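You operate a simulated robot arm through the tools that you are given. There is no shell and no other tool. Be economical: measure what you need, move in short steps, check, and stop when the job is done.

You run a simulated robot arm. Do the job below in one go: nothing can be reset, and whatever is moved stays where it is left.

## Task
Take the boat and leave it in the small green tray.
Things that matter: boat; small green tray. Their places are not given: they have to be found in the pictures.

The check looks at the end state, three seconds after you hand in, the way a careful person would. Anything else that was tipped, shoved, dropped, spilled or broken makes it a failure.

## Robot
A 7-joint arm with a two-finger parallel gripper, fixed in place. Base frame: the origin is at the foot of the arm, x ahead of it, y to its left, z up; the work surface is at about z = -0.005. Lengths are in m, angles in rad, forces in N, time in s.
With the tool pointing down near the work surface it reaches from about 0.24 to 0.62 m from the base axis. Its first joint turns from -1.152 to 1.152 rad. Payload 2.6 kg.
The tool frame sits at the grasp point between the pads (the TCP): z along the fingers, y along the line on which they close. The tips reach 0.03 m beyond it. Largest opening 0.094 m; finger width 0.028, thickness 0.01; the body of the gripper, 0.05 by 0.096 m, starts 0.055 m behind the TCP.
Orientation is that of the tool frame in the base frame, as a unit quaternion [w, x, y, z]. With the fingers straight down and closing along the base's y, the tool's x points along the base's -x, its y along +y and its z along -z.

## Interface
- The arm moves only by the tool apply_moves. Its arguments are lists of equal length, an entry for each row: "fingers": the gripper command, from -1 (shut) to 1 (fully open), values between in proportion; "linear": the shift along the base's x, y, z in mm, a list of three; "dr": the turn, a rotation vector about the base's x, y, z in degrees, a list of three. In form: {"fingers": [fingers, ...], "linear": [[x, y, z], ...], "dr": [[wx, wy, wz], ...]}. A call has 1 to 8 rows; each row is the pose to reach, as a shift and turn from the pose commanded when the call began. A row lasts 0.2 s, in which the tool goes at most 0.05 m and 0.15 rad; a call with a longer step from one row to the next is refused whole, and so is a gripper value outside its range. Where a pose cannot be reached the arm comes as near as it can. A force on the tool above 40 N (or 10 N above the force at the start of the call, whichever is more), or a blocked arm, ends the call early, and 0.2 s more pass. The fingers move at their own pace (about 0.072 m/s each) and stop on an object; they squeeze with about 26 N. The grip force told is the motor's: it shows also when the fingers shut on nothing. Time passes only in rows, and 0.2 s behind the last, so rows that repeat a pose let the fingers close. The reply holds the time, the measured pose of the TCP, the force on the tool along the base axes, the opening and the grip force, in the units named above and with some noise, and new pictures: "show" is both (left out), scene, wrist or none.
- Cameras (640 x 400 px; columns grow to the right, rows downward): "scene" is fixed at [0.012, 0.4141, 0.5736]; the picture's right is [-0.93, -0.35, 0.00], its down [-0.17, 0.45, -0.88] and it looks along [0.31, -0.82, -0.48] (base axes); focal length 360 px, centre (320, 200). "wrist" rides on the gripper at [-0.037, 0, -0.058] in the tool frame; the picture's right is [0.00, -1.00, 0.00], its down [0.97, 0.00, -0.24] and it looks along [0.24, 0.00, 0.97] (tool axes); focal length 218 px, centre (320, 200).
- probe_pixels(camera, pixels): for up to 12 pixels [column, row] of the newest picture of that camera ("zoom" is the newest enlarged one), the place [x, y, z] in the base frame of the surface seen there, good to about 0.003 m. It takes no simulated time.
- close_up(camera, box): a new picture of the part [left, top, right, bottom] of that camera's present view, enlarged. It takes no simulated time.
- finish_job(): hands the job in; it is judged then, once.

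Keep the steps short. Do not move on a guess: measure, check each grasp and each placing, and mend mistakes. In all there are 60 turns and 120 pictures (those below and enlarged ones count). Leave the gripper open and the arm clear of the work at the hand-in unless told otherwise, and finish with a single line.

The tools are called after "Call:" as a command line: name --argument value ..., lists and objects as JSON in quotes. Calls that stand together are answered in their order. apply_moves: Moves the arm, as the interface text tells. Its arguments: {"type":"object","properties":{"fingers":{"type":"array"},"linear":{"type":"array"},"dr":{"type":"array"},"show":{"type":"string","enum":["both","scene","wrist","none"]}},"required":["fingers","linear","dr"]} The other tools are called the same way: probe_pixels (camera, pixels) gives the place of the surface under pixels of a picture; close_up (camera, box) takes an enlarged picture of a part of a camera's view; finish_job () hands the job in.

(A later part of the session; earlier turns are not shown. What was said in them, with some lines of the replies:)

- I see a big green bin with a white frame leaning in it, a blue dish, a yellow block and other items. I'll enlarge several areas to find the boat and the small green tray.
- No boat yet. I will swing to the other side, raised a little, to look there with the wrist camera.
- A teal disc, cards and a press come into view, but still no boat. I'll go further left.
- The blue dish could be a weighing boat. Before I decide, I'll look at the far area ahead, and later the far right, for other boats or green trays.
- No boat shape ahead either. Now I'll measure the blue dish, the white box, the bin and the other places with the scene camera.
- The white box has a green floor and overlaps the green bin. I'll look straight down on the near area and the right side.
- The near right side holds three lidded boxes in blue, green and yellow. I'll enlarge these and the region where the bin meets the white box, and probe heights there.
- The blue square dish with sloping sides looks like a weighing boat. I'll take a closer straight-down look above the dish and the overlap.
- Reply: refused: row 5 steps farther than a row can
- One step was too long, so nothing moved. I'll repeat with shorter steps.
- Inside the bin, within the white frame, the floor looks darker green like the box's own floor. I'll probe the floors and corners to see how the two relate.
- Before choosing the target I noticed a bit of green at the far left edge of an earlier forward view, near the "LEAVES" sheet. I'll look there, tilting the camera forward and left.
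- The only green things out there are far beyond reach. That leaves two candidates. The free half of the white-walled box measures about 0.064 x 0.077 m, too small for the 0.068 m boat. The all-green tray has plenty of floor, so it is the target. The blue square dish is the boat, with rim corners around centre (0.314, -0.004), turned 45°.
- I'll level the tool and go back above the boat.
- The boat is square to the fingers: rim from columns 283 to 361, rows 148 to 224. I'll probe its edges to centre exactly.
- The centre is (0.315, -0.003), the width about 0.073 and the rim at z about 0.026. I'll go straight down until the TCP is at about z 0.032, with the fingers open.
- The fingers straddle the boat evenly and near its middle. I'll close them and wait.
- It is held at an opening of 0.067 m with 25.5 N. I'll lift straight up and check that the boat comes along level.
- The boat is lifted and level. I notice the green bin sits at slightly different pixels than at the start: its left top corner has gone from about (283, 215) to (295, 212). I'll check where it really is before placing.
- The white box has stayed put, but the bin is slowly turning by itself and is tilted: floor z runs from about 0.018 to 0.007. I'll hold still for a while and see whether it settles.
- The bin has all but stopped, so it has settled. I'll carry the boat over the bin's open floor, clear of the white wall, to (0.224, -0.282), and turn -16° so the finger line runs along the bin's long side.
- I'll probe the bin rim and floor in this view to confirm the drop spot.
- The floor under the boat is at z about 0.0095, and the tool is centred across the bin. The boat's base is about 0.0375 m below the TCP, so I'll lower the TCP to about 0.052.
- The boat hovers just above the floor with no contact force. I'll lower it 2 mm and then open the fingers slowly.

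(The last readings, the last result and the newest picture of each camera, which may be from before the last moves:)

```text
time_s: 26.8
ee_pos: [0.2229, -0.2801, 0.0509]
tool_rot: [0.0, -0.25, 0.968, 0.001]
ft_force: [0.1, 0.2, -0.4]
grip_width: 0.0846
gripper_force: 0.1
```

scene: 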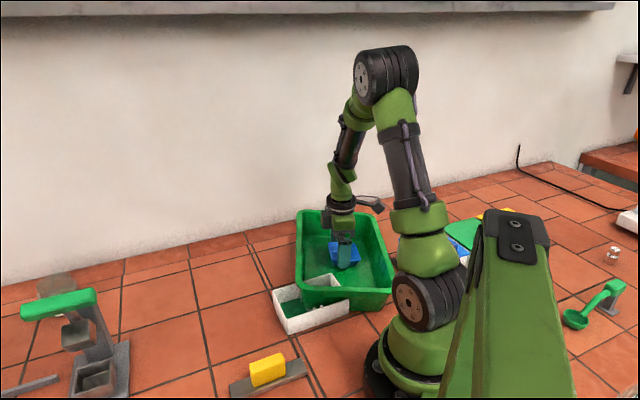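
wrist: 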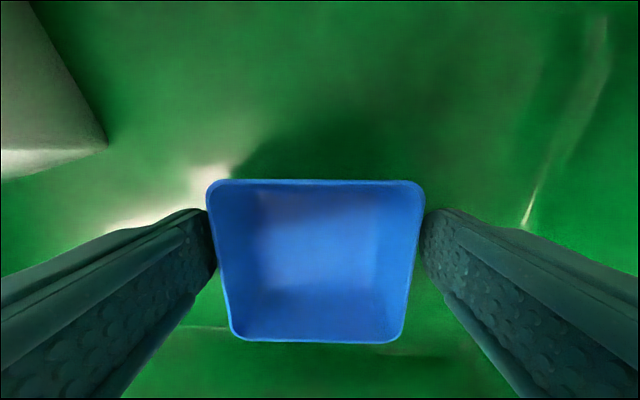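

The boat was released and sits on the bin floor. I'll open fully, rise straight up and check.

Call:
apply_moves --fingers '[1, 1, 1, 1, 1, 1, 1]' --linear '[[0, 0, 0], [0, 0, 0], [0, 0, 15], [0, 0, 45], [0, 0, 90], [0, 0, 135], [0, 0, 180]]' --dr '[[0, 0, 0], [0, 0, 0], [0, 0, 0], [0, 0, 0], [0, 0, 0], [0, 0, 0], [0, 0, 0]]'

Call:
close_up --camera "scene" --box '[250, 190, 410, 340]'

```text
time_s: 28.4
ee_pos: [0.2265, -0.2803, 0.2319]
tool_rot: [0.0, -0.251, 0.968, 0.0]
ft_force: [-0.1, 0.7, 0.2]
grip_width: 0.0941
gripper_force: 0.0
```

scene: 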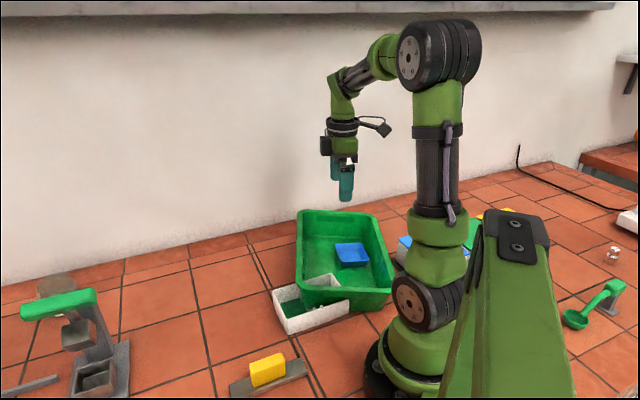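
wrist: 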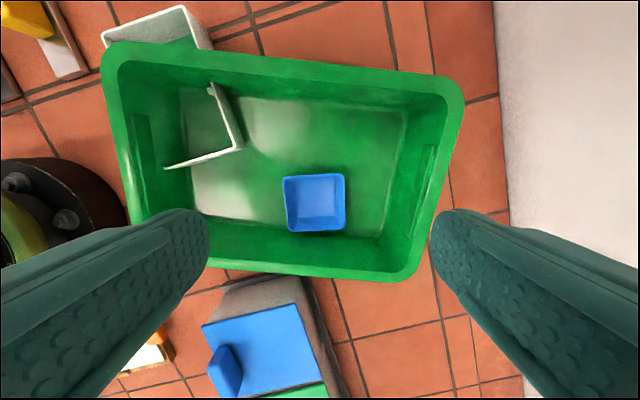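

```text
2.67 times, centred on (330, 265) of scene
```

zoom: 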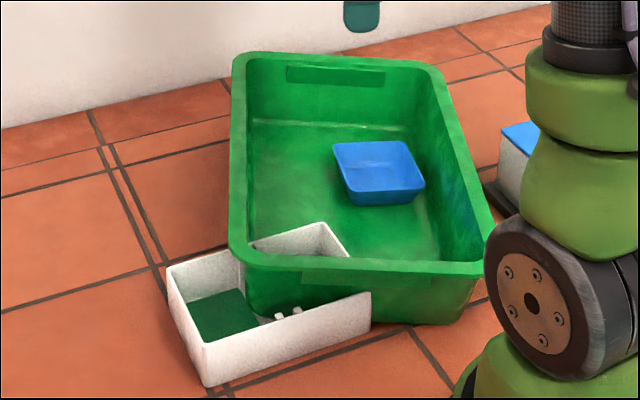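

The boat is upright inside the green tray, near its low side. I'll wait a moment to confirm that everything rests.

Call:
apply_moves --fingers '[1, 1, 1, 1, 1, 1, 1, 1]' --linear '[[0, 0, 20], [0, 0, 40], [0, 0, 40], [0, 0, 40], [0, 0, 40], [0, 0, 40], [0, 0, 40], [0, 0, 40]]' --dr '[[0, 0, 0], [0, 0, 0], [0, 0, 0], [0, 0, 0], [0, 0, 0], [0, 0, 0], [0, 0, 0], [0, 0, 0]]' --show "wrist"

Call:
close_up --camera "scene" --box '[250, 190, 410, 340]'

```text
time_s: 30.2
ee_pos: [0.228, -0.2807, 0.2701]
tool_rot: [0.0, -0.251, 0.968, 0.0]
ft_force: [0.8, -0.5, -1.0]
grip_width: 0.0941
gripper_force: 0.1
```

wrist: 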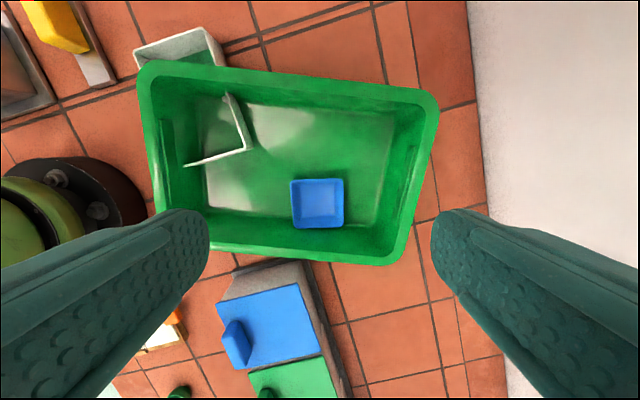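

```text
2.67 times, centred on (330, 265) of scene
```

zoom: 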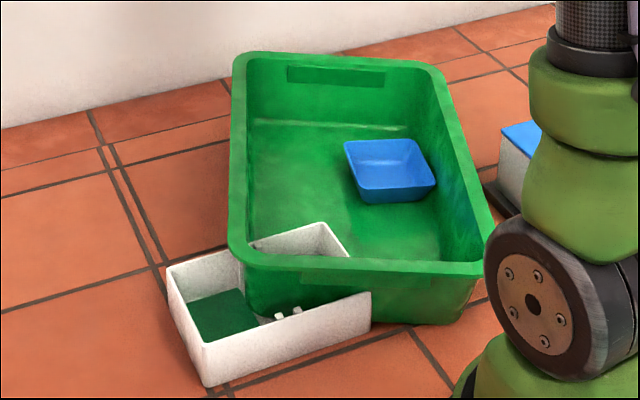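

The boat is creeping slowly down the sloping floor towards the low wall. I'll wait until it comes to rest.

Call:
apply_moves --fingers '[1, 1, 1, 1, 1, 1, 1, 1]' --linear '[[0, 0, 0], [0, 0, 0], [0, 0, 0], [0, 0, 0], [0, 0, 0], [0, 0, 0], [0, 0, 0], [0, 0, 0]]' --dr '[[0, 0, 0], [0, 0, 0], [0, 0, 0], [0, 0, 0], [0, 0, 0], [0, 0, 0], [0, 0, 0], [0, 0, 0]]' --show "none"

Call:
apply_moves --fingers '[1, 1, 1, 1, 1, 1, 1, 1]' --linear '[[0, 0, 0], [0, 0, 0], [0, 0, 0], [0, 0, 0], [0, 0, 0], [0, 0, 0], [0, 0, 0], [0, 0, 0]]' --dr '[[0, 0, 0], [0, 0, 0], [0, 0, 0], [0, 0, 0], [0, 0, 0], [0, 0, 0], [0, 0, 0], [0, 0, 0]]' --show "none"

Call:
close_up --camera "scene" --box '[250, 190, 410, 340]'

Call:
apply_moves --fingers '[1, 1, 1, 1, 1, 1, 1, 1]' --linear '[[0, 0, 0], [0, 0, 0], [0, 0, 0], [0, 0, 0], [0, 0, 0], [0, 0, 0], [0, 0, 0], [0, 0, 0]]' --dr '[[0, 0, 0], [0, 0, 0], [0, 0, 0], [0, 0, 0], [0, 0, 0], [0, 0, 0], [0, 0, 0], [0, 0, 0]]' --show "wrist"

Call:
close_up --camera "scene" --box '[250, 190, 410, 340]'

```text
time_s: 32.0
ee_pos: [0.2271, -0.2807, 0.2694]
tool_rot: [0.0, -0.25, 0.968, 0.0]
ft_force: [0.0, 0.6, 1.2]
grip_width: 0.0941
gripper_force: 0.0
```

```text
time_s: 33.8
ee_pos: [0.2275, -0.2806, 0.2698]
tool_rot: [-0.001, -0.25, 0.968, 0.0]
ft_force: [-0.2, -1.1, 0.5]
grip_width: 0.0941
gripper_force: 0.0
```

```text
2.67 times, centred on (330, 265) of scene
```

zoom: 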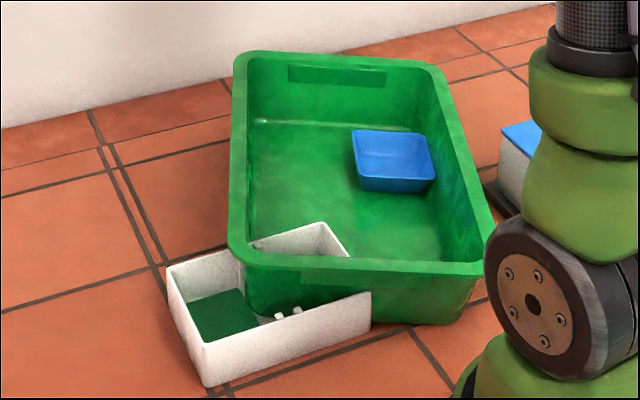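

```text
time_s: 35.6
ee_pos: [0.2277, -0.2796, 0.2696]
tool_rot: [0.0, -0.251, 0.968, 0.0]
ft_force: [0.2, 0.1, -0.3]
grip_width: 0.0938
gripper_force: 0.0
```

wrist: 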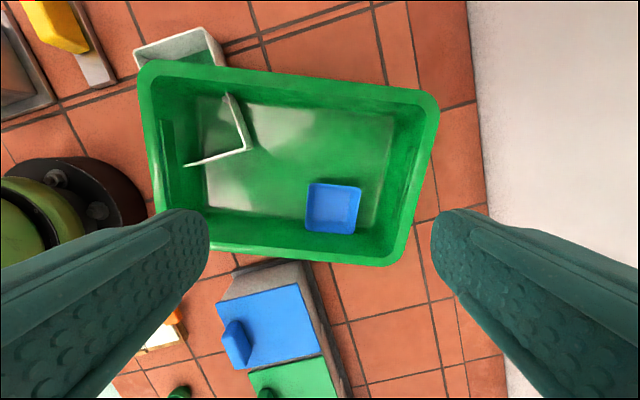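

```text
2.67 times, centred on (330, 265) of scene
```

zoom: 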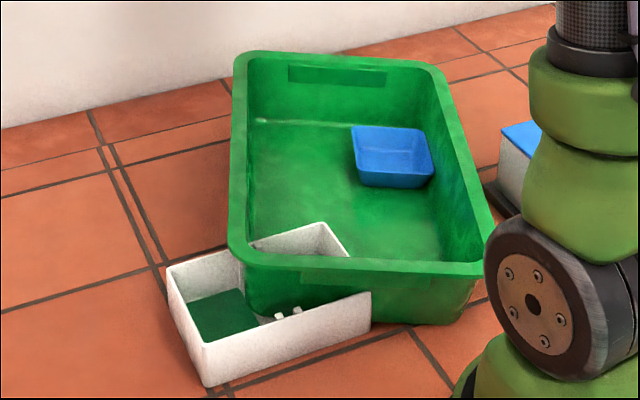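

It now leans on the low wall and creeps only a millimetre or so. I'll give it a little more time.

Call:
apply_moves --fingers '[1, 1, 1, 1, 1, 1, 1, 1]' --linear '[[0, 0, 0], [0, 0, 0], [0, 0, 0], [0, 0, 0], [0, 0, 0], [0, 0, 0], [0, 0, 0], [0, 0, 0]]' --dr '[[0, 0, 0], [0, 0, 0], [0, 0, 0], [0, 0, 0], [0, 0, 0], [0, 0, 0], [0, 0, 0], [0, 0, 0]]' --show "none"

Call:
apply_moves --fingers '[1, 1, 1, 1, 1, 1, 1, 1]' --linear '[[0, 0, 0], [0, 0, 0], [0, 0, 0], [0, 0, 0], [0, 0, 0], [0, 0, 0], [0, 0, 0], [0, 0, 0]]' --dr '[[0, 0, 0], [0, 0, 0], [0, 0, 0], [0, 0, 0], [0, 0, 0], [0, 0, 0], [0, 0, 0], [0, 0, 0]]' --show "none"

Call:
apply_moves --fingers '[1, 1, 1, 1, 1, 1, 1, 1]' --linear '[[0, 0, 0], [0, 0, 0], [0, 0, 0], [0, 0, 0], [0, 0, 0], [0, 0, 0], [0, 0, 0], [0, 0, 0]]' --dr '[[0, 0, 0], [0, 0, 0], [0, 0, 0], [0, 0, 0], [0, 0, 0], [0, 0, 0], [0, 0, 0], [0, 0, 0]]' --show "wrist"

Call:
close_up --camera "scene" --box '[250, 190, 410, 340]'

```text
time_s: 37.4
ee_pos: [0.228, -0.2813, 0.2705]
tool_rot: [0.0, -0.25, 0.968, 0.0]
ft_force: [-0.5, 0.3, 0.5]
grip_width: 0.0943
gripper_force: 0.1
```

```text
time_s: 39.2
ee_pos: [0.2277, -0.2803, 0.2697]
tool_rot: [0.0, -0.25, 0.968, 0.0]
ft_force: [-0.1, 0.1, -0.3]
grip_width: 0.0942
gripper_force: 0.0
```

```text
time_s: 41.0
ee_pos: [0.2266, -0.2803, 0.2703]
tool_rot: [0.0, -0.25, 0.968, 0.0]
ft_force: [-0.8, 0.2, -0.7]
grip_width: 0.0937
gripper_force: 0.1
```

wrist: 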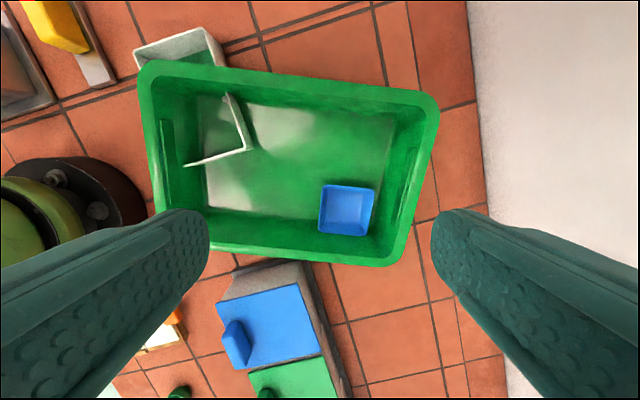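

```text
2.67 times, centred on (330, 265) of scene
```

zoom: 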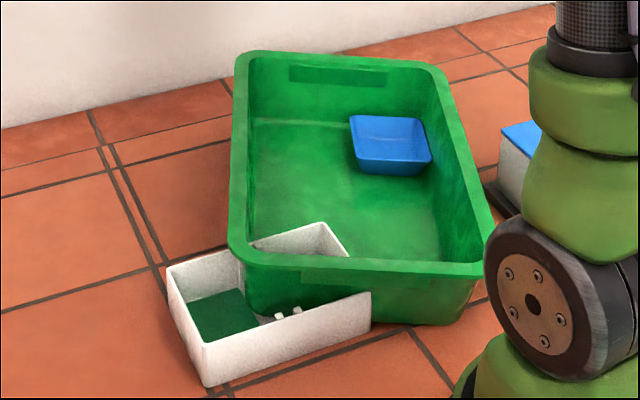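

It is still creeping along the wall towards the corner, where it will stop. I'll wait longer.

Call:
apply_moves --fingers '[1, 1, 1, 1, 1, 1, 1, 1]' --linear '[[0, 0, 0], [0, 0, 0], [0, 0, 0], [0, 0, 0], [0, 0, 0], [0, 0, 0], [0, 0, 0], [0, 0, 0]]' --dr '[[0, 0, 0], [0, 0, 0], [0, 0, 0], [0, 0, 0], [0, 0, 0], [0, 0, 0], [0, 0, 0], [0, 0, 0]]' --show "none"

Call:
apply_moves --fingers '[1, 1, 1, 1, 1, 1, 1, 1]' --linear '[[0, 0, 0], [0, 0, 0], [0, 0, 0], [0, 0, 0], [0, 0, 0], [0, 0, 0], [0, 0, 0], [0, 0, 0]]' --dr '[[0, 0, 0], [0, 0, 0], [0, 0, 0], [0, 0, 0], [0, 0, 0], [0, 0, 0], [0, 0, 0], [0, 0, 0]]' --show "none"

Call:
apply_moves --fingers '[1, 1, 1, 1, 1, 1, 1, 1]' --linear '[[0, 0, 0], [0, 0, 0], [0, 0, 0], [0, 0, 0], [0, 0, 0], [0, 0, 0], [0, 0, 0], [0, 0, 0]]' --dr '[[0, 0, 0], [0, 0, 0], [0, 0, 0], [0, 0, 0], [0, 0, 0], [0, 0, 0], [0, 0, 0], [0, 0, 0]]' --show "none"

Call:
apply_moves --fingers '[1, 1, 1, 1, 1, 1, 1, 1]' --linear '[[0, 0, 0], [0, 0, 0], [0, 0, 0], [0, 0, 0], [0, 0, 0], [0, 0, 0], [0, 0, 0], [0, 0, 0]]' --dr '[[0, 0, 0], [0, 0, 0], [0, 0, 0], [0, 0, 0], [0, 0, 0], [0, 0, 0], [0, 0, 0], [0, 0, 0]]' --show "none"

Call:
apply_moves --fingers '[1, 1, 1, 1, 1, 1, 1, 1]' --linear '[[0, 0, 0], [0, 0, 0], [0, 0, 0], [0, 0, 0], [0, 0, 0], [0, 0, 0], [0, 0, 0], [0, 0, 0]]' --dr '[[0, 0, 0], [0, 0, 0], [0, 0, 0], [0, 0, 0], [0, 0, 0], [0, 0, 0], [0, 0, 0], [0, 0, 0]]' --show "both"

Call:
close_up --camera "scene" --box '[250, 190, 410, 340]'

```text
time_s: 42.8
ee_pos: [0.2256, -0.2803, 0.2704]
tool_rot: [-0.001, -0.251, 0.968, 0.0]
ft_force: [-0.2, 0.2, 0.2]
grip_width: 0.0941
gripper_force: 0.0
```

```text
time_s: 44.6
ee_pos: [0.2271, -0.2812, 0.2708]
tool_rot: [0.001, -0.251, 0.968, 0.001]
ft_force: [0.1, 0.5, 0.7]
grip_width: 0.0938
gripper_force: 0.2
```

```text
time_s: 46.4
ee_pos: [0.2271, -0.2806, 0.2697]
tool_rot: [0.001, -0.25, 0.968, 0.0]
ft_force: [-1.1, -0.5, 0.0]
grip_width: 0.0938
gripper_force: 0.1
```

```text
time_s: 48.2
ee_pos: [0.2268, -0.2813, 0.27]
tool_rot: [0.0, -0.25, 0.968, 0.0]
ft_force: [1.0, -1.0, 0.0]
grip_width: 0.0942
gripper_force: 0.0
```

```text
time_s: 50.0
ee_pos: [0.2269, -0.2814, 0.2708]
tool_rot: [0.0, -0.25, 0.968, 0.0]
ft_force: [-0.1, -0.2, 0.3]
grip_width: 0.0939
gripper_force: 0.0
```

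scene: 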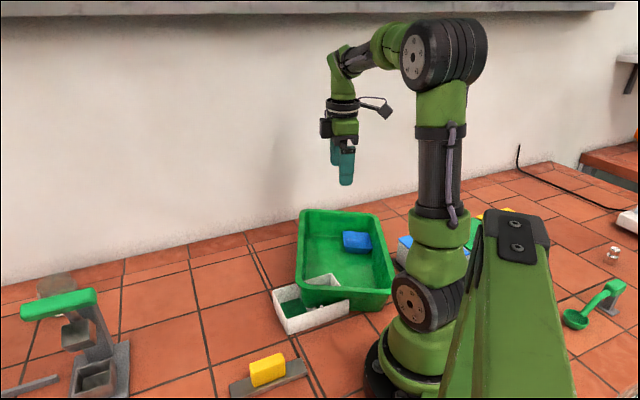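
wrist: 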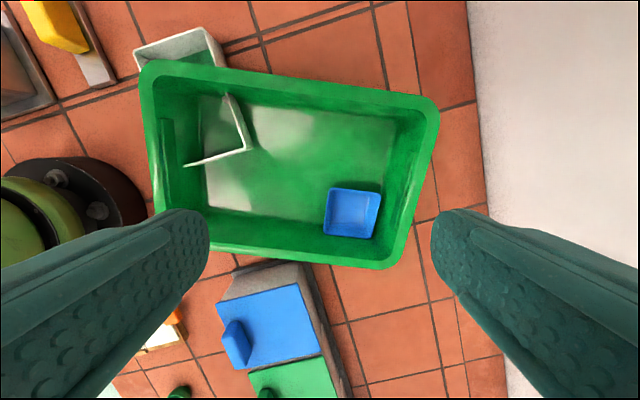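

```text
2.67 times, centred on (330, 265) of scene
```

zoom: 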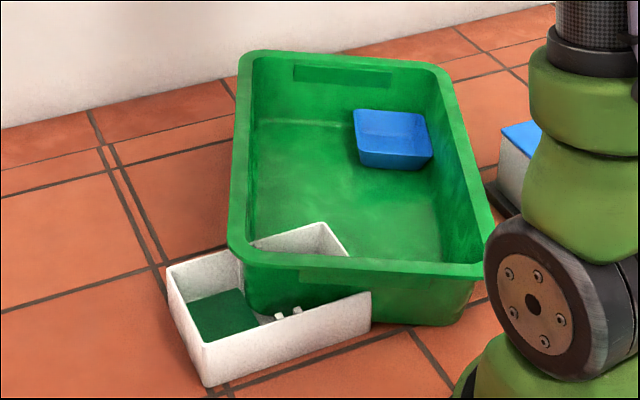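

The boat lies upright in the green tray, moving under 1 mm/s in its corner. The gripper is open and clear, and nothing else was touched, so I'm handing in.

Call:
finish_job

```text
The job is handed in.
```

I put the blue dish, which I took to be the boat, upright in the all-green tray and handed in; the tray choice was my best reading of "small green tray" (the nearby white box has a green floor), and both the tray and the boat were still creeping slightly on their own.
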